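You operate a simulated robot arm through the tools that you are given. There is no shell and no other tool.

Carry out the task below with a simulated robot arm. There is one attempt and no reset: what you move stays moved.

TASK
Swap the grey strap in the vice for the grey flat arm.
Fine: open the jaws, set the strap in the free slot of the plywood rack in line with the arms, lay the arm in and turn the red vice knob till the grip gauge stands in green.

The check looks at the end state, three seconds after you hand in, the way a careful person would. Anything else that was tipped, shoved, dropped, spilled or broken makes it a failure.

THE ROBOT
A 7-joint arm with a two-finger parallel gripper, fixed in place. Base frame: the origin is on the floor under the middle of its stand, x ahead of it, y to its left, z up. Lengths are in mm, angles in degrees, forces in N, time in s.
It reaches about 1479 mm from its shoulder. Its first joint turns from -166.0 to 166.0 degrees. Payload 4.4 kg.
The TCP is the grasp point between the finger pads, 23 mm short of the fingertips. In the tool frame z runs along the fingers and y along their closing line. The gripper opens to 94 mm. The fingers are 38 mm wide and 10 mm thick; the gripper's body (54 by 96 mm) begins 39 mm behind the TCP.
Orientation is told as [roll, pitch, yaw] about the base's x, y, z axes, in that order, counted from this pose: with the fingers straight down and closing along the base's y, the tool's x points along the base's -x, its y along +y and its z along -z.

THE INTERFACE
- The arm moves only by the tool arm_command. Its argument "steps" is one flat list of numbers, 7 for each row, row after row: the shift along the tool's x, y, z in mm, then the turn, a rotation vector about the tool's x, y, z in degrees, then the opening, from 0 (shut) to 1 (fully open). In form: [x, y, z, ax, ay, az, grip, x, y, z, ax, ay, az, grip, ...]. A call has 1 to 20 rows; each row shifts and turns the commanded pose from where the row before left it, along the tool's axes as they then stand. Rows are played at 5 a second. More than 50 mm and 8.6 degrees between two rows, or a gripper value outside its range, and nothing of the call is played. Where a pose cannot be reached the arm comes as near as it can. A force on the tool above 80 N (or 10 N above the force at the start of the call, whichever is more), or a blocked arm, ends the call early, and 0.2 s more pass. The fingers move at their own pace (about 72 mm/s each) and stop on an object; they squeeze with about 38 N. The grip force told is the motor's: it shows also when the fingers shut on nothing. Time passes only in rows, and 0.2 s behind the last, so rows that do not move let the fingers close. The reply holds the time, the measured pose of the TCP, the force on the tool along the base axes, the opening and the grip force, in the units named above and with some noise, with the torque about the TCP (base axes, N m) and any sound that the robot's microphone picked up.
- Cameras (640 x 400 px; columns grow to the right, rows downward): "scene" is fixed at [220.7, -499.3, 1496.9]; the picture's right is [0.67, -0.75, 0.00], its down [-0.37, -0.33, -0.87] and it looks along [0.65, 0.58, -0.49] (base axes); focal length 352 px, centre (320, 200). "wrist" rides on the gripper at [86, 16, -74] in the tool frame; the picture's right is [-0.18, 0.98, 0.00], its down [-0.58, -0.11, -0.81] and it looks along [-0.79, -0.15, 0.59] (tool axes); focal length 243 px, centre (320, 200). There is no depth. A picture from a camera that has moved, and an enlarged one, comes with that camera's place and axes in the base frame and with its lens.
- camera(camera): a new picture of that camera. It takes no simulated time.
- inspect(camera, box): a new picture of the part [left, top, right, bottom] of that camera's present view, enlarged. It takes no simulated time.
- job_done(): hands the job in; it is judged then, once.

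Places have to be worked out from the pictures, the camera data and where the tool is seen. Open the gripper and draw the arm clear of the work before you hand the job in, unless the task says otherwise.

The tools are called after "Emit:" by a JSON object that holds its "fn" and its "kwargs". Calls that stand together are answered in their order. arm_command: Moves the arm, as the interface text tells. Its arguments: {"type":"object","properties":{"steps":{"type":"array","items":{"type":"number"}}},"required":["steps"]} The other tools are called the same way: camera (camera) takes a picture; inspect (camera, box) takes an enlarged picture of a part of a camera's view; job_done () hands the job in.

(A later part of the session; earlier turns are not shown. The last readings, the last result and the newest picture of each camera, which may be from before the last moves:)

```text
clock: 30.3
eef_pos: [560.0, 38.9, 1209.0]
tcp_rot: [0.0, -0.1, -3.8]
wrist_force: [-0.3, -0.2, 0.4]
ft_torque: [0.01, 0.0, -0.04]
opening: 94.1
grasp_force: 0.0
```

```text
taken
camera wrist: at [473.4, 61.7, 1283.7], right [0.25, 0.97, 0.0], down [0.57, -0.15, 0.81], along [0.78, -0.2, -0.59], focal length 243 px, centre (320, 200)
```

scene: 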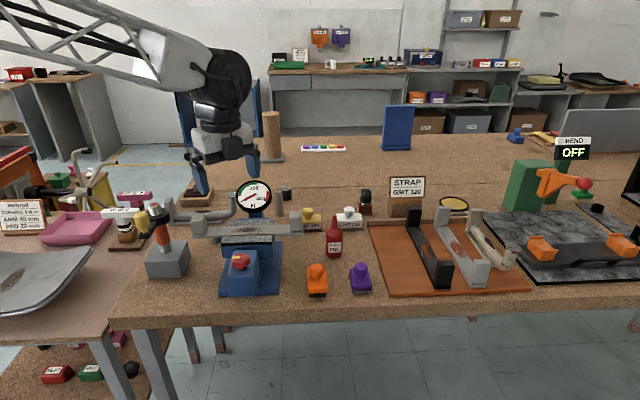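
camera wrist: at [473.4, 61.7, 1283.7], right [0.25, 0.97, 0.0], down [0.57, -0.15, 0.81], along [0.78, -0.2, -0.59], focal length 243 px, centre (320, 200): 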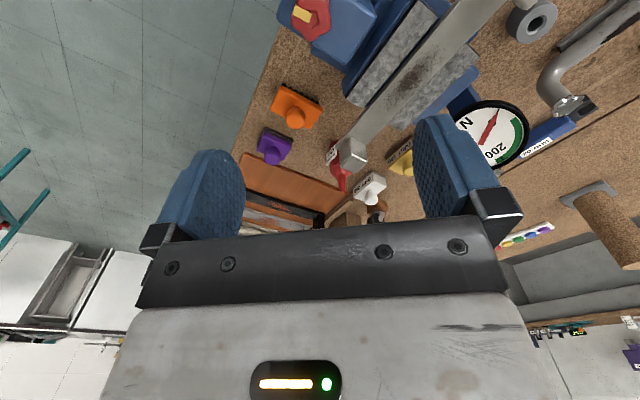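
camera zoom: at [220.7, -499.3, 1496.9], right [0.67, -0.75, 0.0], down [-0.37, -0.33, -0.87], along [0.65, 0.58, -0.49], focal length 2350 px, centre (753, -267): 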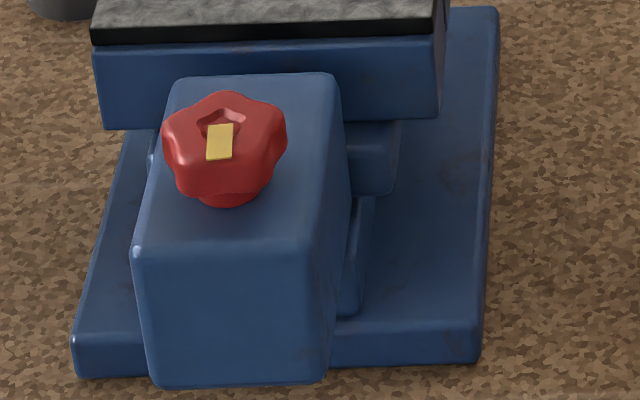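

The jaw and knob moved ≈7 mm back for 96° of turn, and the strap stayed in place without dropping, so it rests on something. I zoom in to see the gap.

Emit:
{"fn": "inspect", "kwargs": {"camera": "wrist", "box": [330, 0, 490, 120]}}

Emit:
{"fn": "inspect", "kwargs": {"camera": "wrist", "box": [270, 0, 350, 60]}}

Emit:
{"fn": "inspect", "kwargs": {"camera": "scene", "box": [215, 215, 285, 260]}}

```text
3.33 times, centred on (410, 60) of wrist
camera zoom: at [473.4, 61.7, 1283.7], right [0.25, 0.97, 0.0], down [0.57, -0.15, 0.81], along [0.78, -0.2, -0.59], focal length 809 px, centre (20, 667)
```

zoom: 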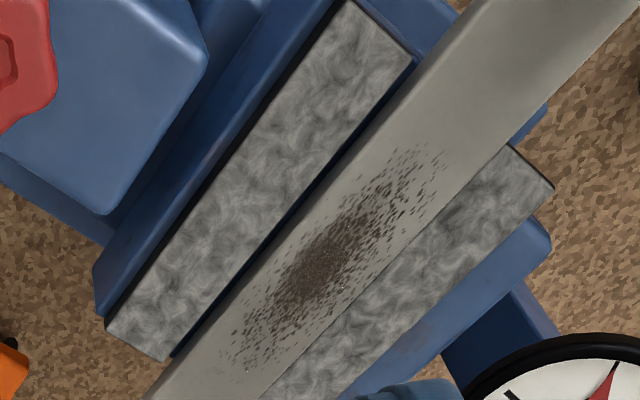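

```text
6.67 times, centred on (310, 30) of wrist
camera zoom: at [473.4, 61.7, 1283.7], right [0.25, 0.97, 0.0], down [0.57, -0.15, 0.81], along [0.78, -0.2, -0.59], focal length 1618 px, centre (387, 1333)
```

zoom: 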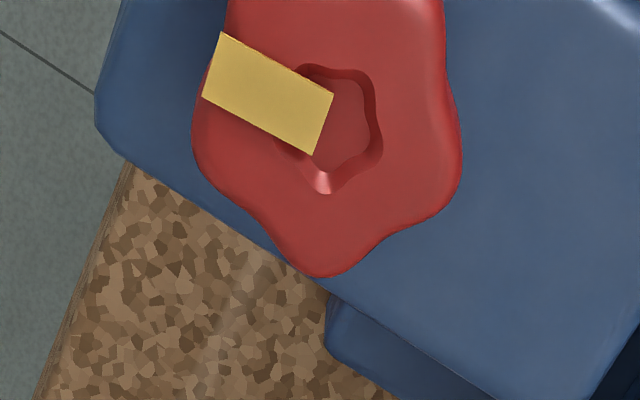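

```text
8.89 times, centred on (250, 238) of scene
camera zoom: at [220.7, -499.3, 1496.9], right [0.67, -0.75, 0.0], down [-0.37, -0.33, -0.87], along [0.65, 0.58, -0.49], focal length 3133 px, centre (942, -133)
```

zoom: 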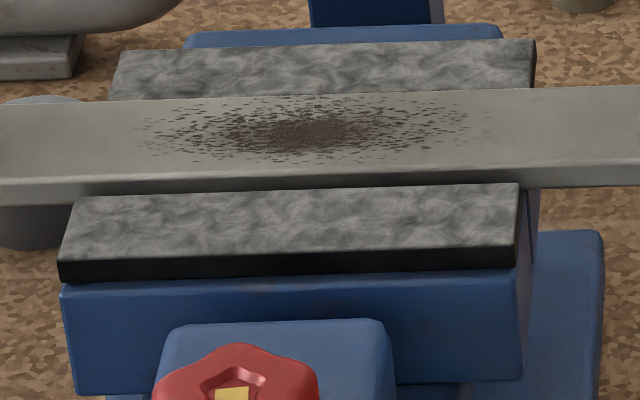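

The knob axis is now near (554, 33) with its top at about 1009, and the pad-to-strap gap shows blue beneath. I'll test how far the wrist can wind back by going to yaw −147.7° (a valley on +y) for a longer stroke.

Emit:
{"fn": "arm_command", "kwargs": {"steps": [0, 0, 0, 0, 0, 8, 1, 0, 0, 0, 0, 0, 8, 1, 0, 0, 0, 0, 0, 8, 1, 0, 0, 0, 0, 0, 8, 1, 0, 0, 0, 0, 0, 8, 1, 0, 0, 0, 0, 0, 8, 1, 0, 0, 0, 0, 0, 8, 1, 0, 0, 0, 0, 0, 8, 1, 0, 0, 0, 0, 0, 8, 1, 0, 0, 0, 0, 0, 8, 1, 0, 0, 0, 0, 0, 8, 1, 0, 0, 0, 0, 0, 8, 1, 0, 0, 0, 0, 0, 8, 1, 0, 0, 0, 0, 0, 8, 1, 0, 0, 0, 0, 0, 8, 1, 0, 0, 0, 0, 0, 8, 1, 0, 0, 0, 0, 0, 8, 1, 0, 0, 0, 0, 0, 8, 1, 0, 0, 0, 0, 0, 0, 1]}}

Emit:
{"fn": "camera", "kwargs": {"camera": "wrist"}}

Emit:
{"fn": "camera", "kwargs": {"camera": "scene"}}

```text
clock: 34.3
eef_pos: [557.3, 39.8, 1207.3]
tcp_rot: [0.1, 0.0, -147.8]
wrist_force: [-0.4, 0.1, 0.1]
ft_torque: [0.01, 0.04, -0.03]
opening: 94.1
grasp_force: 0.1
```

```text
taken
camera wrist: at [638.9, 72.1, 1282.4], right [0.37, -0.93, 0.0], down [-0.55, -0.22, 0.81], along [-0.75, -0.3, -0.59], focal length 243 px, centre (320, 200)
```

wrist: 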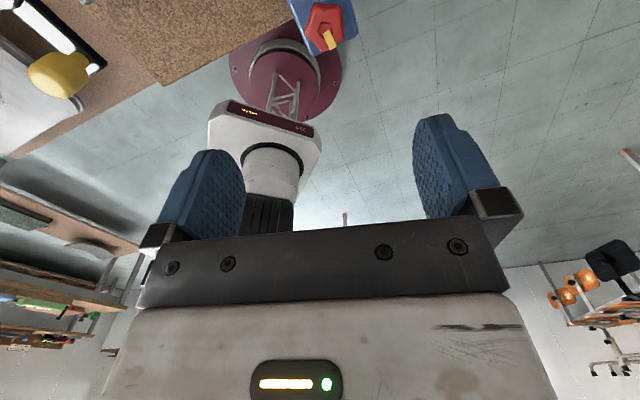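

```text
taken
```

scene: 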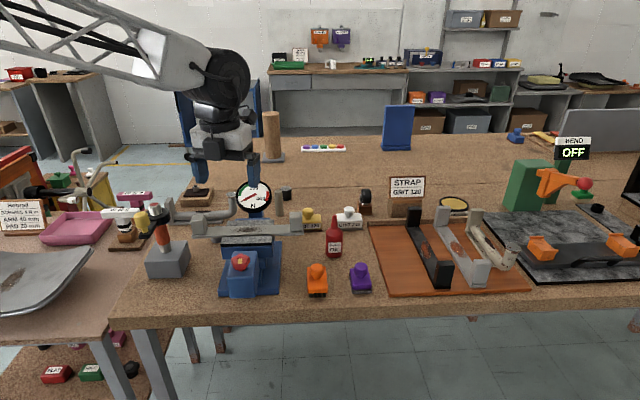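

The wrist reaches yaw −147.8° fine. I shift over the new knob axis and descend, then check the alignment before gripping.

Emit:
{"fn": "arm_command", "kwargs": {"steps": [-6.2, 1.8, 40, 0, 0, 0, 1, 0, 0, 40, 0, 0, 0, 1, 0, 0, 40, 0, 0, 0, 1, 0, 0, 40, 0, 0, 0, 1, 0, 0, 39, 0, 0, 0, 1, 0, 0, 0, 0, 0, 0, 1, 0, 0, 0, 0, 0, 0, 1]}}

Emit:
{"fn": "inspect", "kwargs": {"camera": "wrist", "box": [200, 90, 450, 240]}}

```text
clock: 35.9
eef_pos: [553.2, 34.3, 1008.5]
tcp_rot: [0.1, 0.2, -147.7]
wrist_force: [0.2, -0.1, 0.7]
ft_torque: [0.01, 0.02, -0.01]
opening: 94.0
grasp_force: 0.1
```

```text
2.56 times, centred on (325, 165) of wrist
camera zoom: at [634.6, 67.8, 1083.0], right [0.37, -0.93, 0.0], down [-0.55, -0.22, 0.8], along [-0.75, -0.3, -0.59], focal length 621 px, centre (307, 290)
```

zoom: 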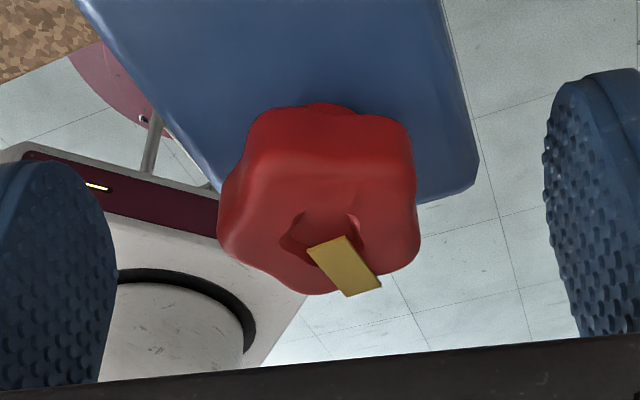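

The knob sits between the fingers within a millimetre or two. I close and read the side forces before turning.

Emit:
{"fn": "arm_command", "kwargs": {"steps": [0, 0, 0, 0, 0, 0, 0.3, 0, 0, 0, 0, 0, 0, 0.3, 0, 0, 0, 0, 0, 0, 0.3, 0, 0, 0, 0, 0, 0, 0.3, 0, 0, 0, 0, 0, 0, 0.3]}}

```text
clock: 37.1
eef_pos: [553.7, 34.9, 1008.1]
tcp_rot: [0.1, 0.1, -147.7]
wrist_force: [15.1, -26.1, -5.9]
ft_torque: [0.14, -0.29, -0.03]
opening: 41.4
grasp_force: 14.4
```

The reading shows the knob pushing the hand 30 N toward tool +y, so I shift +2.2 mm in y to centre on it.

Emit:
{"fn": "arm_command", "kwargs": {"steps": [0, 1.2, 0, 0, 0, 0, 0.3, 0, 1.0, 0, 0, 0, 0, 0.3, 0, 0, 0, 0, 0, 0, 0.3, 0, 0, 0, 0, 0, 0, 0.3]}}

```text
clock: 38.1
eef_pos: [555.5, 31.8, 1008.5]
tcp_rot: [0.2, 0.1, -147.6]
wrist_force: [4.2, -19.9, -0.5]
ft_torque: [-0.15, 0.02, -0.03]
opening: 36.6
grasp_force: 9.9
```

Better, but there is still 19 N toward +y. I nudge a little more and wait for the fingers to settle.

Emit:
{"fn": "arm_command", "kwargs": {"steps": [0, 0.7, 0, 0, 0, 0, 0.2, 0, 0, 0, 0, 0, 0, 0.2, 0, 0, 0, 0, 0, 0, 0.2]}}

Emit:
{"fn": "inspect", "kwargs": {"camera": "wrist", "box": [200, 90, 450, 240]}}

```text
clock: 38.9
eef_pos: [555.4, 33.3, 1008.2]
tcp_rot: [0.1, 0.1, -147.7]
wrist_force: [-18.0, 17.6, 5.6]
ft_torque: [1.1, -0.48, -0.03]
opening: 36.3
grasp_force: 44.8
```

```text
2.56 times, centred on (325, 165) of wrist
camera zoom: at [636.7, 65.6, 1083.2], right [0.37, -0.93, 0.0], down [-0.55, -0.22, 0.81], along [-0.75, -0.3, -0.59], focal length 621 px, centre (307, 290)
```

zoom: 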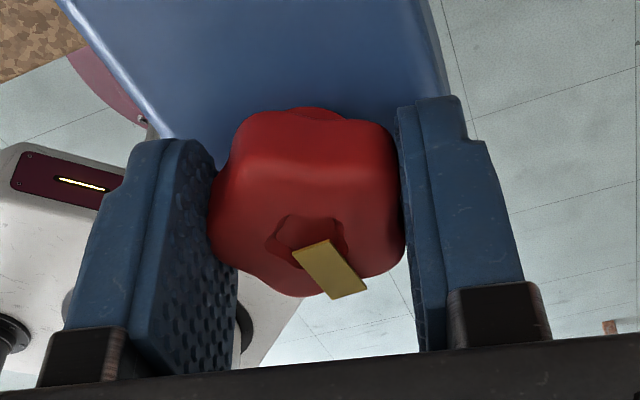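

Now both pads grip the knob (36.3 mm, 44.8 N). I turn 80° counter-clockwise, orbiting the axis and following the jaw's retreat of about 0.05 mm per degree.

Emit:
{"fn": "arm_command", "kwargs": {"steps": [-0.66, 0.08, 0, 0, 0, -8, 0.2, -0.66, 0.02, 0, 0, 0, -8, 0.2, -0.66, -0.03, 0, 0, 0, -8, 0.2, -0.65, -0.09, 0, 0, 0, -8, 0.2, -0.63, -0.14, 0, 0, 0, -8, 0.2, -0.61, -0.19, 0, 0, 0, -8, 0.2, -0.57, -0.23, 0, 0, 0, -8, 0.2, -0.53, -0.28, 0, 0, 0, -8, 0.2, -0.49, -0.31, 0, 0, 0, -8, 0.2, -0.44, -0.34, 0, 0, 0, -8, 0.2, 0, 0, 0, 0, 0, 0, 0.2]}}

Emit:
{"fn": "inspect", "kwargs": {"camera": "wrist", "box": [200, 90, 450, 240]}}

```text
clock: 41.3
eef_pos: [551.7, 26.2, 1008.8]
tcp_rot: [0.1, -0.1, -67.7]
wrist_force: [40.9, 24.7, -27.5]
ft_torque: [-0.18, 0.02, -0.11]
opening: 37.0
grasp_force: 44.9
```

```text
2.56 times, centred on (325, 165) of wrist
camera zoom: at [533.9, 113.7, 1082.7], right [0.98, 0.2, 0.0], down [0.12, -0.58, 0.81], along [0.17, -0.79, -0.59], focal length 621 px, centre (307, 290)
```

zoom: 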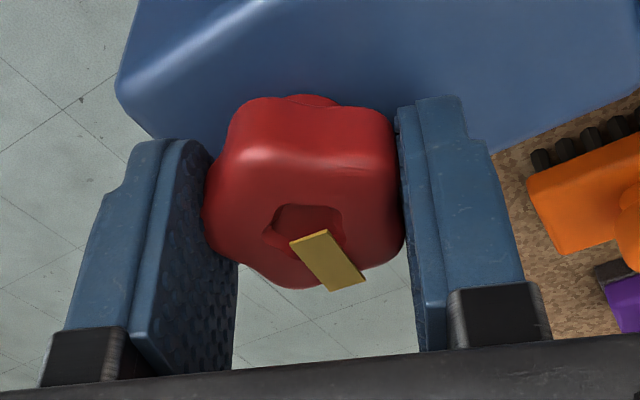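

The turn worked, but the hand is being pulled 48 N forward, so I over-compensated. I relax along +y and read again.

Emit:
{"fn": "arm_command", "kwargs": {"steps": [0, 1.0, 0, 0, 0, 0, 0.2, 0, 1.0, 0, 0, 0, 0, 0.2, 0, 0, 0, 0, 0, 0, 0.2]}}

```text
clock: 42.1
eef_pos: [553.2, 28.1, 1009.3]
tcp_rot: [0.2, -0.1, -67.8]
wrist_force: [6.9, 17.0, -15.0]
ft_torque: [-0.7, -0.01, -0.03]
opening: 36.5
grasp_force: 45.5
```

Side forces are now small. I turn another 80° with a smaller retreat allowance.

Emit:
{"fn": "arm_command", "kwargs": {"steps": [-0.34, -0.22, 0, 0, 0, -8, 0.2, -0.31, -0.23, 0, 0, 0, -8, 0.2, -0.28, -0.23, 0, 0, 0, -8, 0.2, -0.24, -0.23, 0, 0, 0, -8, 0.2, -0.21, -0.22, 0, 0, 0, -8, 0.2, -0.17, -0.21, 0, 0, 0, -8, 0.2, -0.14, -0.2, 0, 0, 0, -8, 0.2, -0.11, -0.18, 0, 0, 0, -8, 0.2, -0.09, -0.16, 0, 0, 0, -8, 0.2, -0.06, -0.13, 0, 0, 0, -8, 0.2, 0, 0, 0, 0, 0, 0, 0.2]}}

Emit:
{"fn": "camera", "kwargs": {"camera": "wrist"}}

```text
clock: 43.6
eef_pos: [554.0, 27.1, 1008.6]
tcp_rot: [0.1, -0.2, -18.0]
wrist_force: [12.5, 40.9, -9.1]
ft_torque: [-0.2, -0.87, -0.14]
opening: 36.5
grasp_force: 45.3
stopped in row 7: the force on the tool passed its limit at 82 N (the readings are from after the stop); the commanded pose is now the measured one
```

```text
taken
camera wrist: at [475.5, 69.3, 1083.2], right [0.48, 0.88, 0.0], down [0.52, -0.28, 0.81], along [0.71, -0.38, -0.59], focal length 243 px, centre (320, 200)
```

wrist: 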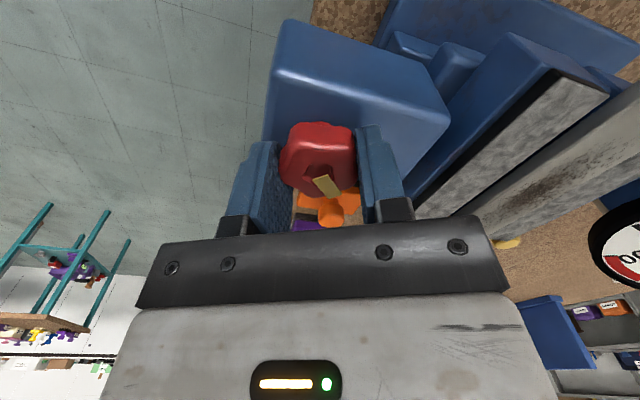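

The call stopped on side force again, though the torque is tiny so the knob turns freely. I release, lift and measure the jaw again.

Emit:
{"fn": "arm_command", "kwargs": {"steps": [0, 0, 0, 0, 0, 0, 1, 0, 0, 0, 0, 0, 0, 1, 0, 0, 0, 0, 0, 0, 1, 0, 0, -40, 0, 0, 0, 1, 0, 0, -40, 0, 0, 0, 1, 0, 0, -40, 0, 0, 0, 1, 0, 0, -40, 0, 0, 0, 1, 0, 0, -40, 0, 0, 0, 1, 0, 0, 0, 0, 0, 0, 1]}}

Emit:
{"fn": "inspect", "kwargs": {"camera": "scene", "box": [195, 205, 315, 280]}}

Emit:
{"fn": "inspect", "kwargs": {"camera": "scene", "box": [215, 240, 295, 300]}}

Emit:
{"fn": "inspect", "kwargs": {"camera": "wrist", "box": [270, 0, 510, 180]}}

```text
clock: 45.6
eef_pos: [553.5, 25.0, 1209.0]
tcp_rot: [0.1, -0.2, -18.0]
wrist_force: [-0.6, 0.0, -0.4]
ft_torque: [-0.02, -0.01, 0.02]
opening: 93.8
grasp_force: 0.0
```

```text
5.33 times, centred on (255, 242) of scene
camera zoom: at [220.7, -499.3, 1496.9], right [0.67, -0.75, 0.0], down [-0.37, -0.33, -0.87], along [0.65, 0.58, -0.49], focal length 1880 px, centre (667, -27)
```

zoom: 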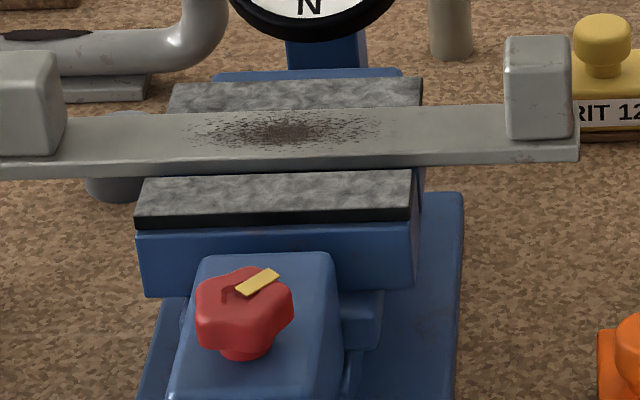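

```text
6.67 times, centred on (255, 270) of scene
camera zoom: at [220.7, -499.3, 1496.9], right [0.67, -0.75, 0.0], down [-0.37, -0.33, -0.87], along [0.65, 0.58, -0.49], focal length 2350 px, centre (753, -267)
```

zoom: 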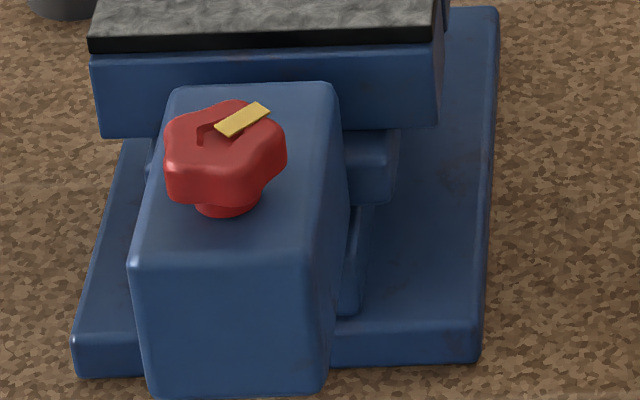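

```text
2.22 times, centred on (390, 90) of wrist
camera zoom: at [474.6, 67.3, 1283.3], right [0.48, 0.88, 0.0], down [0.52, -0.28, 0.81], along [0.71, -0.39, -0.59], focal length 539 px, centre (164, 444)
```

zoom: 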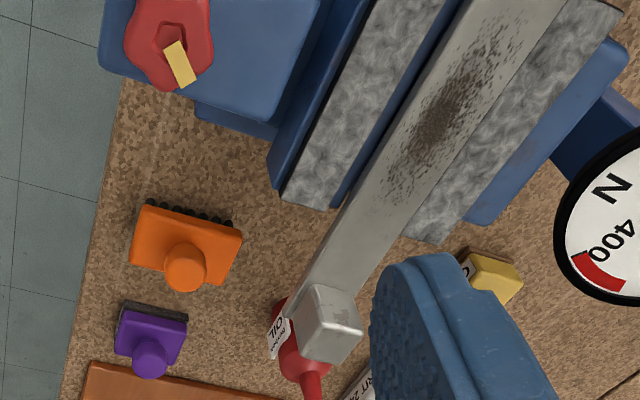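

The jaw has opened a further ~6 mm over 130° (≈0.05 mm/deg as assumed). I zoom in on the gap to see how wide it is and what lies below.

Emit:
{"fn": "inspect", "kwargs": {"camera": "wrist", "box": [390, 0, 510, 90]}}

Emit:
{"fn": "inspect", "kwargs": {"camera": "scene", "box": [250, 215, 300, 250]}}

Emit:
{"fn": "inspect", "kwargs": {"camera": "wrist", "box": [300, 0, 380, 50]}}

```text
4.44 times, centred on (450, 45) of wrist
camera zoom: at [474.6, 67.3, 1283.3], right [0.48, 0.88, 0.0], down [0.52, -0.28, 0.81], along [0.71, -0.39, -0.59], focal length 1078 px, centre (-258, 889)
```

zoom: 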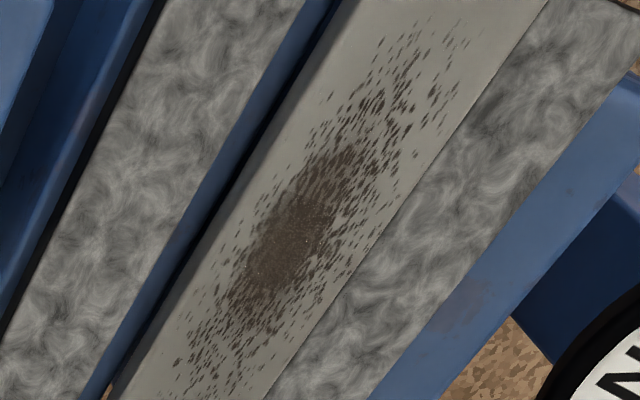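

```text
11.43 times, centred on (275, 232) of scene
camera zoom: at [220.7, -499.3, 1496.9], right [0.67, -0.75, 0.0], down [-0.37, -0.33, -0.87], along [0.65, 0.58, -0.49], focal length 4028 px, centre (834, -171)
```

zoom: 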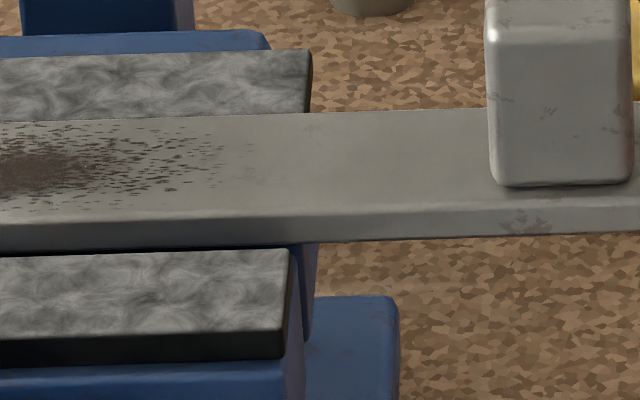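

```text
8.00 times, centred on (340, 25) of wrist
camera zoom: at [474.6, 67.3, 1283.3], right [0.48, 0.88, 0.0], down [0.52, -0.28, 0.81], along [0.71, -0.39, -0.59], focal length 1941 px, centre (160, 1600)
```

zoom: 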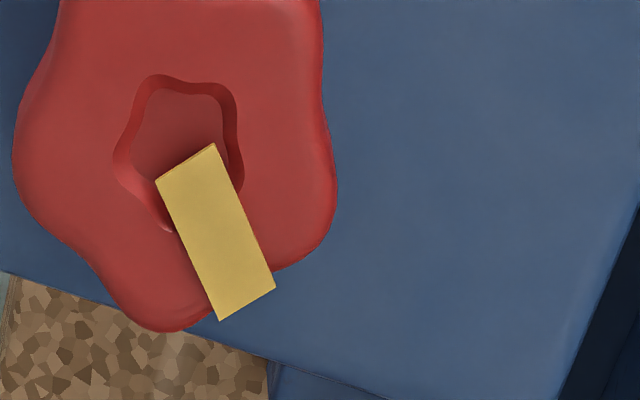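

The gap is now about 10 mm and there's a blue ledge at the foot of the front pad. I go back to the left side view to understand which parts carry the strap.

Emit:
{"fn": "arm_command", "kwargs": {"steps": [0, 0, 0, 0, 0, 8, 1, 0, 0, 0, 0, 0, 8, 1, 36.2, 28.8, 11.5, 0, 0, 0, 1, 36.2, 28.8, 11.5, 0, 0, 0, 1, 36.2, 28.8, 11.5, 0, 0, 0, 1, 36.2, 28.8, 11.5, 0, 0, 0, 1, 36.2, 28.8, 11.5, 0, 0, 0, 1, 36.2, 28.8, 11.5, 0, 0, 0, 1, 0, 0, 0, 0, 0, 0, 1]}}

Emit:
{"fn": "camera", "kwargs": {"camera": "wrist"}}

Emit:
{"fn": "inspect", "kwargs": {"camera": "wrist", "box": [270, 110, 420, 215]}}

```text
clock: 47.6
eef_pos: [469.5, 290.6, 1139.9]
tcp_rot: [0.2, -0.1, -34.0]
wrist_force: [-0.5, 0.0, 0.1]
ft_torque: [0.0, 0.0, 0.02]
opening: 94.0
grasp_force: 0.0
```

```text
taken
camera wrist: at [405.8, 353.6, 1213.8], right [0.7, 0.71, 0.0], down [0.42, -0.42, 0.81], along [0.58, -0.57, -0.59], focal length 243 px, centre (320, 200)
```

wrist: 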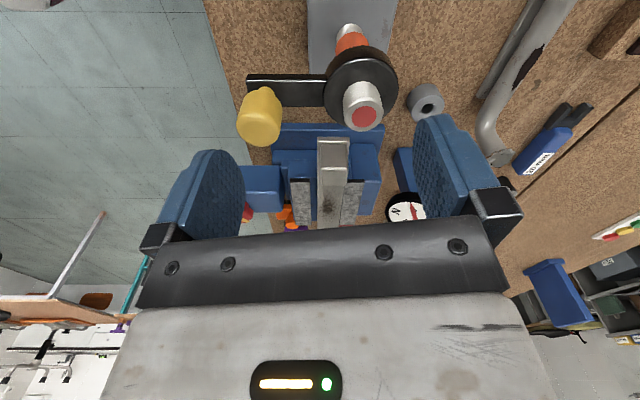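

```text
3.81 times, centred on (345, 162) of wrist
camera zoom: at [405.8, 353.6, 1213.8], right [0.7, 0.71, 0.0], down [0.42, -0.42, 0.81], along [0.58, -0.57, -0.59], focal length 924 px, centre (225, 343)
```

zoom: 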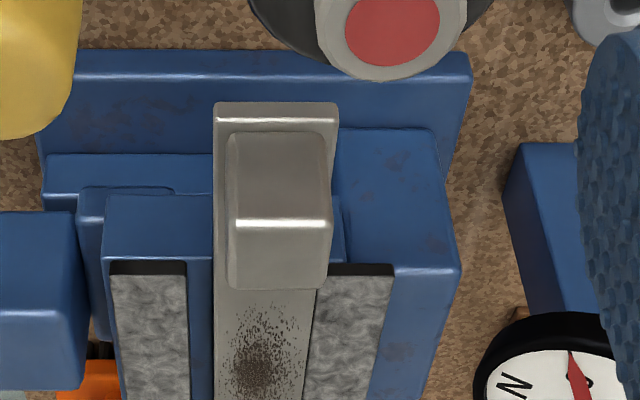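

The side view shows a continuous blue shelf under the strap and about 9 mm of gap, so it stays supported. I'll open about 20 mm more so that the fingers fit either side of a 40 mm bar at its centre; first I return above the knob.

Emit:
{"fn": "arm_command", "kwargs": {"steps": [-35.2, -28.3, -6, 0, 0, 0, 1, -35.2, -28.3, -6, 0, 0, 0, 1, -35.2, -28.3, -6, 0, 0, 0, 1, -35.2, -28.3, -6, 0, 0, 0, 1, -35.2, -28.3, -6, 0, 0, 0, 1, -35.2, -28.3, -6, 0, 0, 0, 1, 0, 0, 0, 0, 0, 8, 1, 0, 0, 0, 0, 0, 8, 1, 0, 0, 0, 0, 0, 8, 1, 0, 0, 0, 0, 0, 8, 1, 0, 0, 0, 0, 0, 8, 1, 0, 0, 0, 0, 0, 8, 1, 0, 0, 0, 0, 0, 8, 1, 0, 0, 0, 0, 0, 8, 1]}}

Emit:
{"fn": "arm_command", "kwargs": {"steps": [0, 0, 0, 0, 0, 8, 1, 0, 0, 0, 0, 0, 8, 1, 0, 0, 0, 0, 0, 8, 1, 0, 0, 0, 0, 0, 8, 1, 0, 0, 0, 0, 0, 8, 1, 0, 0, 0, 0, 0, 8, 1, 0, 0, 0, 0, 0, 8, 1, 0, 0, 0, 0, 0, 8, 1, 0, 0, 0, 0, 0, 0, 1, 0, 0, 0, 0, 0, 0, 1]}}

Emit:
{"fn": "inspect", "kwargs": {"camera": "wrist", "box": [270, 0, 370, 75]}}

```text
clock: 50.6
eef_pos: [550.1, 32.5, 1175.3]
tcp_rot: [0.2, 0.0, -98.1]
wrist_force: [-0.2, -0.7, 0.4]
ft_torque: [-0.02, -0.01, 0.01]
opening: 93.7
grasp_force: 0.1
```

```text
clock: 52.8
eef_pos: [548.4, 31.5, 1176.7]
tcp_rot: [-0.1, 0.1, -162.0]
wrist_force: [-0.6, 0.3, -0.4]
ft_torque: [-0.01, -0.02, 0.03]
opening: 94.0
grasp_force: 0.0
```

```text
5.33 times, centred on (320, 38) of wrist
camera zoom: at [636.0, 43.6, 1250.5], right [0.13, -0.99, 0.0], down [-0.59, -0.08, 0.8], along [-0.8, -0.1, -0.59], focal length 1294 px, centre (320, 1067)
```

zoom: 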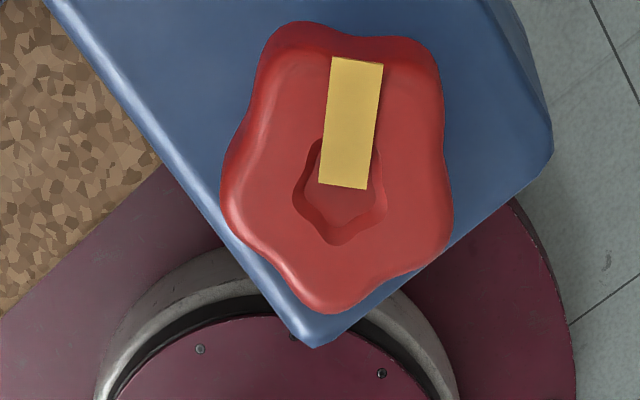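

Two independent wrist views now agree: the knob axis is at (549.5, 29.0). I descend over it and grip.

Emit:
{"fn": "arm_command", "kwargs": {"steps": [0.3, 0.8, 42, 0, 0, 0, 1, 0, 0, 42, 0, 0, 0, 1, 0, 0, 42, 0, 0, 0, 1, 0, 0, 42, 0, 0, 0, 1, 0, 0, 0, 0, 0, 0, 1, 0, 0, 0, 0, 0, 0, 1]}}

```text
clock: 54.2
eef_pos: [551.8, 30.8, 1008.6]
tcp_rot: [0.0, 0.1, -162.0]
wrist_force: [-0.2, 0.5, 0.2]
ft_torque: [0.01, 0.01, 0.01]
opening: 93.8
grasp_force: 0.1
```

The x reading jumped by 3 mm, so I take another still reading to separate noise from real offset, plus a picture.

Emit:
{"fn": "arm_command", "kwargs": {"steps": [0, 0, 0, 0, 0, 0, 1]}}

Emit:
{"fn": "arm_command", "kwargs": {"steps": [0, 0, 0, 0, 0, 0, 1]}}

Emit:
{"fn": "inspect", "kwargs": {"camera": "wrist", "box": [200, 90, 450, 240]}}

```text
clock: 54.6
eef_pos: [550.7, 30.7, 1007.3]
tcp_rot: [0.0, 0.1, -161.9]
wrist_force: [0.5, 0.0, -0.3]
ft_torque: [-0.03, 0.0, 0.02]
opening: 93.9
grasp_force: 0.0
```

```text
clock: 55.0
eef_pos: [551.3, 32.4, 1008.7]
tcp_rot: [0.0, 0.1, -162.0]
wrist_force: [0.2, 0.5, 0.4]
ft_torque: [0.02, 0.0, 0.03]
opening: 94.1
grasp_force: 0.0
```

```text
2.56 times, centred on (325, 165) of wrist
camera zoom: at [637.3, 43.6, 1082.5], right [0.13, -0.99, 0.0], down [-0.59, -0.08, 0.8], along [-0.8, -0.1, -0.59], focal length 621 px, centre (307, 290)
```

zoom: 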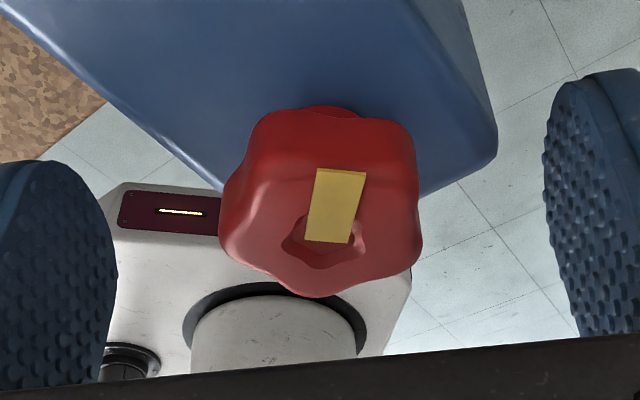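

Readings are noisy by about 1 mm; averaging them with the picture, the hand should shift roughly (−1.5, +0.8) in the tool frame. I do that and close.

Emit:
{"fn": "arm_command", "kwargs": {"steps": [-1.5, 0.8, 0, 0, 0, 0, 1, 0, 0, 0, 0, 0, 0, 0.2, 0, 0, 0, 0, 0, 0, 0.2, 0, 0, 0, 0, 0, 0, 0.2, 0, 0, 0, 0, 0, 0, 0.2]}}

Emit:
{"fn": "inspect", "kwargs": {"camera": "wrist", "box": [200, 90, 450, 240]}}

```text
clock: 56.2
eef_pos: [550.4, 30.5, 1008.5]
tcp_rot: [0.0, 0.2, -162.0]
wrist_force: [19.8, -39.7, -8.1]
ft_torque: [-0.01, -0.46, -0.07]
opening: 38.4
grasp_force: 22.4
```

```text
2.56 times, centred on (325, 165) of wrist
camera zoom: at [636.3, 41.2, 1082.7], right [0.13, -0.99, 0.0], down [-0.59, -0.08, 0.8], along [-0.8, -0.1, -0.59], focal length 621 px, centre (307, 290)
```

zoom: 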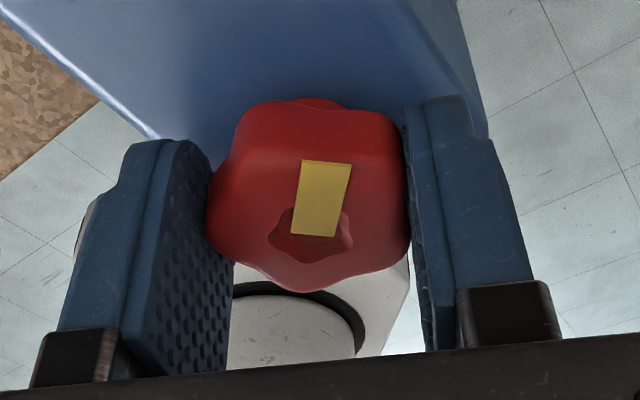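

The knob still pushes the hand +y at 44 N, so I ease +1.5 mm in y and re-read.

Emit:
{"fn": "arm_command", "kwargs": {"steps": [0, 0.8, 0, 0, 0, 0, 0.2, 0, 0.7, 0, 0, 0, 0, 0.2, 0, 0, 0, 0, 0, 0, 0.2]}}

```text
clock: 57.0
eef_pos: [549.3, 26.8, 1007.8]
tcp_rot: [0.0, 0.2, -162.0]
wrist_force: [25.4, -35.1, -1.7]
ft_torque: [-0.18, -0.34, -0.1]
opening: 36.7
grasp_force: 20.2
```

Still about 40 N; another 1.5 mm.

Emit:
{"fn": "arm_command", "kwargs": {"steps": [0, 0.8, 0, 0, 0, 0, 0.2, 0, 0.7, 0, 0, 0, 0, 0.2, 0, 0, 0, 0, 0, 0, 0.2]}}

```text
clock: 57.8
eef_pos: [549.1, 28.2, 1007.4]
tcp_rot: [0.0, 0.1, -161.9]
wrist_force: [-15.3, 20.2, 16.8]
ft_torque: [0.48, 0.17, 0.06]
opening: 36.8
grasp_force: 45.1
```

Now the grip is centred (45 N, small side force). I turn 40° with only the retreat compensation and check the forces.

Emit:
{"fn": "arm_command", "kwargs": {"steps": [-0.44, -0.2, 0, 0, 0, -8, 0.2, -0.46, 0.1, 0, 0, 0, -8, 0.2, -0.47, 0.05, 0, 0, 0, -8, 0.2, -0.47, -0.01, 0, 0, 0, -8, 0.2, -0.46, -0.06, 0, 0, 0, -8, 0.2, 0, 0, 0, 0, 0, 0, 0.2]}}

```text
clock: 59.2
eef_pos: [548.6, 24.9, 1007.7]
tcp_rot: [0.3, 0.2, -122.0]
wrist_force: [23.1, -6.0, 13.8]
ft_torque: [0.29, -0.31, -0.06]
opening: 36.4
grasp_force: 44.7
```

Forces are mild (24 N). I continue 48° with a small correction folded in.

Emit:
{"fn": "arm_command", "kwargs": {"steps": [-0.35, 0.3, 0, 0, 0, -8, 0.2, -0.33, 0.2, 0, 0, 0, -8, 0.2, -0.4, -0.22, 0, 0, 0, -8, 0.2, -0.37, -0.26, 0, 0, 0, -8, 0.2, -0.33, -0.3, 0, 0, 0, -8, 0.2, -0.29, -0.33, 0, 0, 0, -8, 0.2, 0, 0, 0, 0, 0, 0, 0.2]}}

```text
clock: 60.8
eef_pos: [548.7, 22.9, 1007.9]
tcp_rot: [0.2, 0.0, -73.9]
wrist_force: [65.5, -13.7, 2.7]
ft_torque: [-0.33, -0.4, -0.09]
opening: 36.3
grasp_force: 45.4
```

Side force has grown to 67 N toward +x, so I relax the hand in that direction without turning.

Emit:
{"fn": "arm_command", "kwargs": {"steps": [-0.5, 1.0, 0, 0, 0, 0, 0.2, -0.5, 1.0, 0, 0, 0, 0, 0.2, 0, 0, 0, 0, 0, 0, 0.2]}}

```text
clock: 61.6
eef_pos: [550.0, 22.6, 1007.7]
tcp_rot: [0.0, 0.0, -73.9]
wrist_force: [3.0, 20.7, 25.8]
ft_torque: [0.2, 0.24, -0.05]
opening: 36.3
grasp_force: 45.1
```

Relaxed again. The force pattern fits the knob axis sitting ~3.4 mm toward tool +x, so I add that orbit term and turn on 48°.

Emit:
{"fn": "arm_command", "kwargs": {"steps": [0.2, 0.2, 0, 0, 0, -8, 0.2, 0.1, 0.15, 0, 0, 0, -8, 0.2, -0.03, 0.08, 0, 0, 0, -8, 0.2, 0.02, 0.07, 0, 0, 0, -8, 0.2, 0.08, 0.07, 0, 0, 0, -8, 0.2, 0.13, 0.08, 0, 0, 0, -8, 0.2, 0, 0, 0, 0, 0, 0, 0.2]}}

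```text
clock: 63.2
eef_pos: [549.1, 23.1, 1006.7]
tcp_rot: [0.0, -0.2, -25.8]
wrist_force: [15.0, -9.5, -23.8]
ft_torque: [-0.03, 0.12, 0.03]
opening: 36.5
grasp_force: 44.9
```

That works well (forces small). I continue another 64°.

Emit:
{"fn": "arm_command", "kwargs": {"steps": [0.19, 0.1, 0, 0, 0, -8, 0.2, 0.24, 0.13, 0, 0, 0, -8, 0.2, 0.28, 0.16, 0, 0, 0, -8, 0.2, 0.32, 0.2, 0, 0, 0, -8, 0.2, 0.36, 0.24, 0, 0, 0, -8, 0.2, 0.39, 0.29, 0, 0, 0, -8, 0.2, 0.41, 0.34, 0, 0, 0, -8, 0.2, 0.42, 0.39, 0, 0, 0, -8, 0.2, 0, 0, 0, 0, 0, 0, 0.2]}}

```text
clock: 65.1
eef_pos: [545.9, 23.7, 1008.7]
tcp_rot: [-0.1, -0.1, 38.1]
wrist_force: [9.6, -26.3, -6.3]
ft_torque: [-0.28, 0.24, 0.06]
opening: 36.4
grasp_force: 45.0
stopped in row 9: the force on the tool passed its limit at 81 N (the readings are from after the stop); the commanded pose is now the measured one
```

The stroke covered 200° before the limit tripped at the end. I relax slightly in −y and turn another 40° gently.

Emit:
{"fn": "arm_command", "kwargs": {"steps": [0, -0.8, 0, 0, 0, 0, 0.2, 0.42, 0.2, 0, 0, 0, -8, 0.2, 0.42, 0.2, 0, 0, 0, -8, 0.2, 0.42, 0.2, 0, 0, 0, -8, 0.2, 0.42, 0.25, 0, 0, 0, -8, 0.2, 0.4, 0.3, 0, 0, 0, -8, 0.2, 0, 0, 0, 0, 0, 0, 0.2]}}

```text
clock: 66.7
eef_pos: [544.7, 23.1, 1008.4]
tcp_rot: [-0.3, -0.1, 78.1]
wrist_force: [-36.8, 35.9, 7.7]
ft_torque: [0.92, 0.63, -0.09]
opening: 36.4
grasp_force: 45.0
```

About 240° done in this stroke. I release, lift and look at the gap from above.

Emit:
{"fn": "arm_command", "kwargs": {"steps": [0, 0, 0, 0, 0, 0, 1, 0, 0, 0, 0, 0, 0, 1, 0, 0, 0, 0, 0, 0, 1, 0, 0, -40, 0, 0, 0, 1, 0, 0, -40, 0, 0, 0, 1, 0, 0, -40, 0, 0, 0, 1, 0, 0, -40, 0, 0, 0, 1, 0, 0, -40, 0, 0, 0, 1, 0, 0, 0, 0, 0, 0, 1]}}

Emit:
{"fn": "inspect", "kwargs": {"camera": "scene", "box": [195, 205, 315, 280]}}

Emit:
{"fn": "inspect", "kwargs": {"camera": "scene", "box": [215, 240, 295, 300]}}

Emit:
{"fn": "camera", "kwargs": {"camera": "wrist"}}

```text
clock: 68.7
eef_pos: [544.5, 20.2, 1209.2]
tcp_rot: [-0.2, 0.0, 78.1]
wrist_force: [-1.1, 0.1, 0.3]
ft_torque: [0.02, -0.01, -0.01]
opening: 94.0
grasp_force: 0.1
```

```text
5.33 times, centred on (255, 242) of scene
camera zoom: at [220.7, -499.3, 1496.9], right [0.67, -0.75, 0.0], down [-0.37, -0.33, -0.87], along [0.65, 0.58, -0.49], focal length 1880 px, centre (667, -27)
```

zoom: 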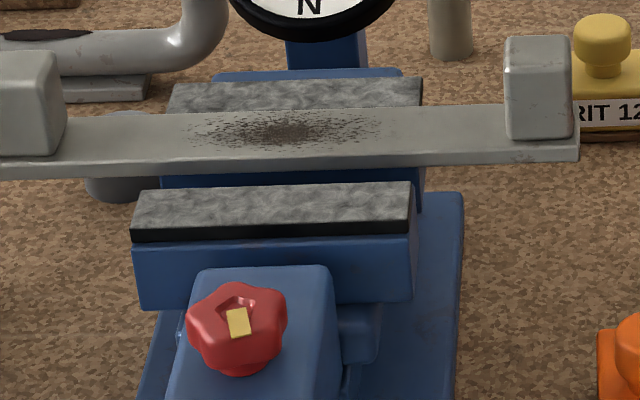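

```text
6.67 times, centred on (255, 270) of scene
camera zoom: at [220.7, -499.3, 1496.9], right [0.67, -0.75, 0.0], down [-0.37, -0.33, -0.87], along [0.65, 0.58, -0.49], focal length 2350 px, centre (753, -267)
```

zoom: 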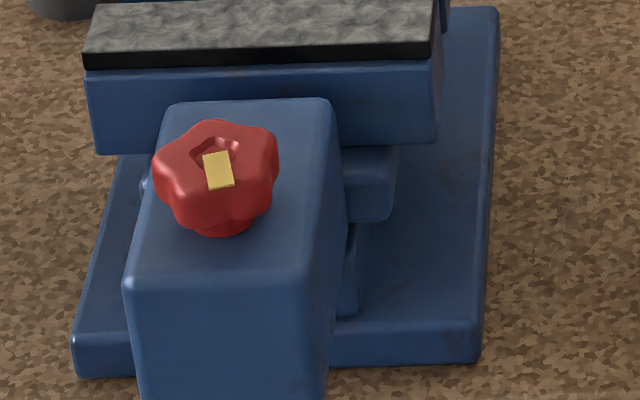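

```text
taken
camera wrist: at [509.9, -59.9, 1282.6], right [-0.92, 0.38, 0.0], down [0.22, 0.55, 0.81], along [0.31, 0.74, -0.59], focal length 243 px, centre (320, 200)
```

wrist: 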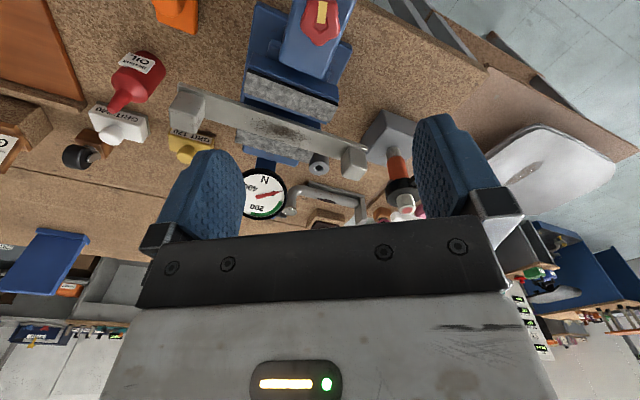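

The gap is now around 20 mm and the strap is undisturbed on its shelf. One more stroke will give room for the fingers; I zoom on the knob to re-locate it.

Emit:
{"fn": "inspect", "kwargs": {"camera": "wrist", "box": [270, 0, 370, 75]}}

Emit:
{"fn": "inspect", "kwargs": {"camera": "wrist", "box": [165, 60, 375, 180]}}

```text
5.33 times, centred on (320, 38) of wrist
camera zoom: at [509.9, -59.9, 1282.6], right [-0.92, 0.38, 0.0], down [0.22, 0.55, 0.81], along [0.31, 0.74, -0.59], focal length 1294 px, centre (320, 1067)
```

zoom: 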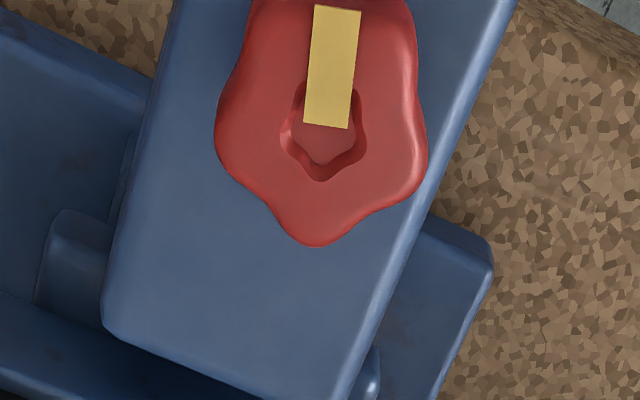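

```text
3.05 times, centred on (270, 120) of wrist
camera zoom: at [509.9, -59.9, 1282.6], right [-0.92, 0.38, 0.0], down [0.22, 0.55, 0.81], along [0.31, 0.74, -0.59], focal length 739 px, centre (472, 444)
```

zoom: 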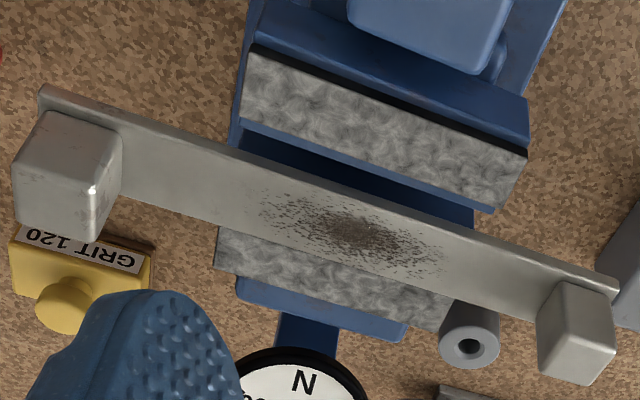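

I look more closely into the gap, since the depth of the floor there decides how far down the fingers can go beside the bar.

Emit:
{"fn": "inspect", "kwargs": {"camera": "wrist", "box": [225, 85, 305, 145]}}

Emit:
{"fn": "inspect", "kwargs": {"camera": "wrist", "box": [285, 95, 365, 155]}}

Emit:
{"fn": "inspect", "kwargs": {"camera": "scene", "box": [215, 225, 285, 265]}}

```text
6.67 times, centred on (265, 115) of wrist
camera zoom: at [509.9, -59.9, 1282.6], right [-0.92, 0.38, 0.0], down [0.22, 0.55, 0.81], along [0.31, 0.74, -0.59], focal length 1618 px, centre (687, 767)
```

zoom: 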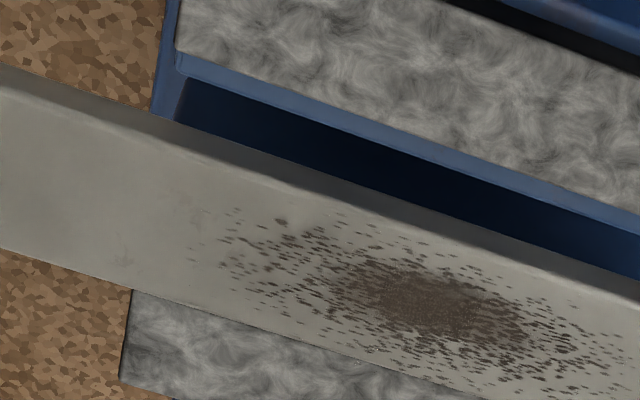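

```text
6.67 times, centred on (325, 125) of wrist
camera zoom: at [509.9, -59.9, 1282.6], right [-0.92, 0.38, 0.0], down [0.22, 0.55, 0.81], along [0.31, 0.74, -0.59], focal length 1618 px, centre (287, 700)
```

zoom: 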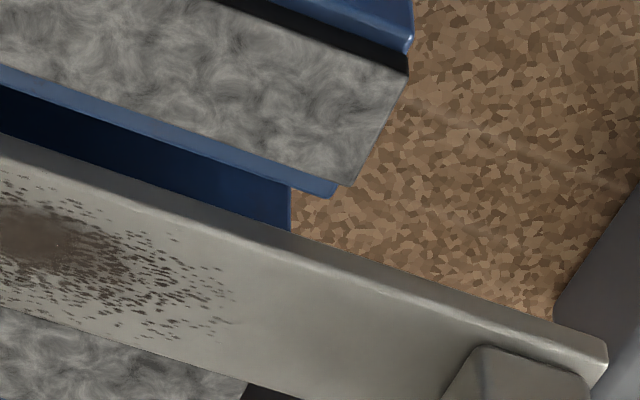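

```text
9.14 times, centred on (250, 245) of scene
camera zoom: at [220.7, -499.3, 1496.9], right [0.67, -0.75, 0.0], down [-0.37, -0.33, -0.87], along [0.65, 0.58, -0.49], focal length 3222 px, centre (960, -211)
```

zoom: 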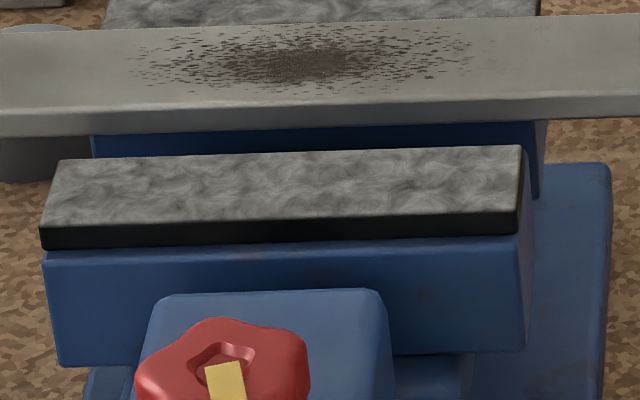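

The dark band is the rear jaw's vertical face right under the strap: the strap lies on the rear jaw's ledge and the gap in front is deep. One more opening stroke: I wind back to yaw −138° above the knob, now at about (543.6, 22.8).

Emit:
{"fn": "arm_command", "kwargs": {"steps": [0, 0, 0, 0, 0, 8, 1, 0, 0, 0, 0, 0, 8, 1, 0, 0, 0, 0, 0, 8, 1, 0, 0, 0, 0, 0, 8, 1, 0, 0, 0, 0, 0, 8, 1, 0, 0, 0, 0, 0, 8, 1, 0, 0, 0, 0, 0, 8, 1, 0, 0, 0, 0, 0, 8, 1, 0, 0, 0, 0, 0, 8, 1, 0, 0, 0, 0, 0, 8, 1, 0, 0, 0, 0, 0, 8, 1, 0, 0, 0, 0, 0, 8, 1, 0, 0, 0, 0, 0, 8, 1, 0, 0, 0, 0, 0, 8, 1, 0, 0, 0, 0, 0, 8, 1, 0, 0, 0, 0, 0, 8, 1, 0, 0, 0, 0, 0, 8, 1, 0, 0, 0, 0, 0, 8, 1]}}

Emit:
{"fn": "arm_command", "kwargs": {"steps": [0, 0, 0, 0, 0, 8, 1, 0, 0, 0, 0, 0, 8, 1, 0, 0, 0, 0, 0, 8, 1, 0, 0, 0, 0, 0, 8, 1, 0, 0, 0, 0, 0, 8, 1, 0, 0, 0, 0, 0, 8, 1, 0, 0, 0, 0, 0, 8, 1, 0, 0, 0, 0, 0, 8, 1, 0, 0, 0, 0, 0, 8, 1, 0, 0, 0, 0, 0, 0, 1, 0, 0, 0, 0, 0, 0, 1]}}

Emit:
{"fn": "inspect", "kwargs": {"camera": "wrist", "box": [270, 0, 370, 75]}}

```text
clock: 72.5
eef_pos: [544.8, 23.0, 1207.3]
tcp_rot: [0.2, -0.2, -66.1]
wrist_force: [0.0, -0.1, -0.3]
ft_torque: [-0.02, 0.04, -0.01]
opening: 93.7
grasp_force: 0.0
```

```text
clock: 74.9
eef_pos: [545.5, 23.5, 1209.3]
tcp_rot: [0.1, 0.1, -137.9]
wrist_force: [-0.7, 0.1, 0.2]
ft_torque: [-0.03, 0.0, 0.0]
opening: 93.9
grasp_force: 0.0
```

```text
5.33 times, centred on (320, 38) of wrist
camera zoom: at [619.3, 70.0, 1283.6], right [0.52, -0.85, 0.0], down [-0.51, -0.31, 0.8], along [-0.69, -0.42, -0.59], focal length 1294 px, centre (320, 1067)
```

zoom: 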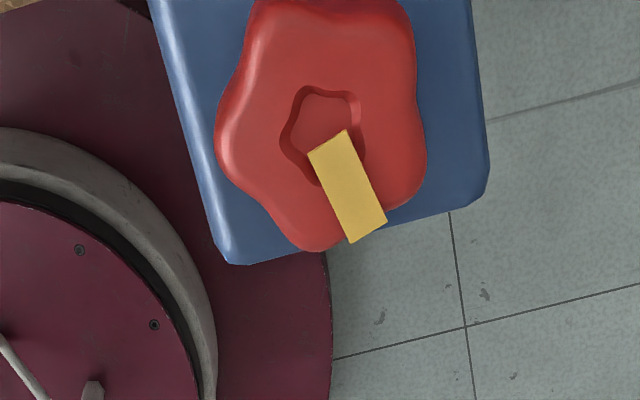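

Both hover views put the knob axis at about (543.6, 22.6). I descend and use the close-up picture to work out the knob's offset in the hand frame, which fits the force readings best.

Emit:
{"fn": "arm_command", "kwargs": {"steps": [-2.0, 0, 40, 0, 0, 0, 1, 0, 0, 40, 0, 0, 0, 1, 0, 0, 40, 0, 0, 0, 1, 0, 0, 40, 0, 0, 0, 1, 0, 0, 40, 0, 0, 0, 1, 0, 0, 0, 0, 0, 0, 1, 0, 0, 0, 0, 0, 0, 1]}}

Emit:
{"fn": "inspect", "kwargs": {"camera": "wrist", "box": [200, 90, 450, 240]}}

```text
clock: 76.5
eef_pos: [545.2, 23.9, 1007.1]
tcp_rot: [0.2, 0.2, -137.9]
wrist_force: [-0.2, -0.6, 0.3]
ft_torque: [-0.02, -0.03, -0.01]
opening: 94.0
grasp_force: 0.1
```

```text
2.56 times, centred on (325, 165) of wrist
camera zoom: at [618.9, 69.7, 1083.2], right [0.52, -0.85, 0.0], down [-0.51, -0.31, 0.8], along [-0.69, -0.42, -0.59], focal length 621 px, centre (307, 290)
```

zoom: 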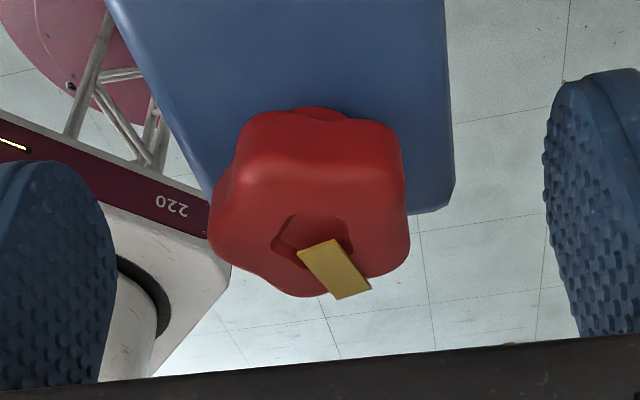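

The picture says the knob axis is at (+2.6, +1.6) in the hand frame. I shift by (2.6, 1.8), close and read.

Emit:
{"fn": "arm_command", "kwargs": {"steps": [2.6, 1.8, 0, 0, 0, 0, 1, 0, 0, 0, 0, 0, 0, 0.2, 0, 0, 0, 0, 0, 0, 0.2, 0, 0, 0, 0, 0, 0, 0.2, 0, 0, 0, 0, 0, 0, 0.2]}}

```text
clock: 77.7
eef_pos: [548.0, 23.4, 1007.8]
tcp_rot: [0.1, 0.1, -137.9]
wrist_force: [-31.5, 38.2, 9.7]
ft_torque: [1.13, 0.26, -0.14]
opening: 36.6
grasp_force: 45.1
```

Gripped at 45 N with about 49 N toward −y; I ease −1.3 mm in y while starting to turn 40°.

Emit:
{"fn": "arm_command", "kwargs": {"steps": [0, -1.3, 0, 0, 0, 0, 0.2, -0.4, 0.0, 0, 0, 0, -8, 0.2, -0.4, -0.03, 0, 0, 0, -8, 0.2, -0.38, -0.09, 0, 0, 0, -8, 0.2, -0.36, -0.14, 0, 0, 0, -8, 0.2, -0.34, -0.18, 0, 0, 0, -8, 0.2, 0, 0, 0, 0, 0, 0, 0.2]}}

```text
clock: 79.3
eef_pos: [545.6, 21.9, 1007.2]
tcp_rot: [0.2, -0.1, -97.9]
wrist_force: [-33.2, 34.0, -4.3]
ft_torque: [0.2, 0.42, -0.06]
opening: 36.5
grasp_force: 45.5
```

Turning fine with ~47 N side load; I fold in a correction and go on 48°.

Emit:
{"fn": "arm_command", "kwargs": {"steps": [0.25, -0.87, 0, 0, 0, -8, 0.2, 0.28, -0.9, 0, 0, 0, -8, 0.2, -0.18, -0.28, 0, 0, 0, -8, 0.2, -0.14, -0.3, 0, 0, 0, -8, 0.2, -0.1, -0.32, 0, 0, 0, -8, 0.2, -0.05, -0.33, 0, 0, 0, -8, 0.2, 0, 0, 0, 0, 0, 0, 0.2]}}

```text
clock: 80.9
eef_pos: [541.8, 20.6, 1008.4]
tcp_rot: [0.2, -0.3, -49.8]
wrist_force: [-9.2, -35.0, -22.9]
ft_torque: [-0.41, -0.06, -0.03]
opening: 36.2
grasp_force: 44.9
```

I keep going with the same feedback, another 48°.

Emit:
{"fn": "arm_command", "kwargs": {"steps": [-0.35, -0.8, 0, 0, 0, -8, 0.2, -0.3, -0.8, 0, 0, 0, -8, 0.2, 0.09, -0.32, 0, 0, 0, -8, 0.2, 0.13, -0.31, 0, 0, 0, -8, 0.2, 0.17, -0.29, 0, 0, 0, -8, 0.2, 0.21, -0.26, 0, 0, 0, -8, 0.2, 0, 0, 0, 0, 0, 0, 0.2]}}

```text
clock: 82.5
eef_pos: [541.3, 18.8, 1008.0]
tcp_rot: [0.0, -0.2, -1.8]
wrist_force: [-27.7, -29.4, -15.6]
ft_torque: [0.0, 0.32, -0.04]
opening: 36.6
grasp_force: 45.3
```

Still smooth. Another 48°, correcting for the −x/−y pull.

Emit:
{"fn": "arm_command", "kwargs": {"steps": [0.7, -0.7, 0, 0, 0, -8, 0.2, 0.7, -0.65, 0, 0, 0, -8, 0.2, 0.3, -0.15, 0, 0, 0, -8, 0.2, 0.32, -0.11, 0, 0, 0, -8, 0.2, 0.33, -0.06, 0, 0, 0, -8, 0.2, 0.33, -0.02, 0, 0, 0, -8, 0.2, 0, 0, 0, 0, 0, 0, 0.2]}}

```text
clock: 84.1
eef_pos: [540.5, 17.2, 1010.0]
tcp_rot: [-0.3, -0.3, 46.1]
wrist_force: [32.7, -58.6, 10.9]
ft_torque: [-0.29, -0.12, -0.6]
opening: 38.4
grasp_force: 44.4
```

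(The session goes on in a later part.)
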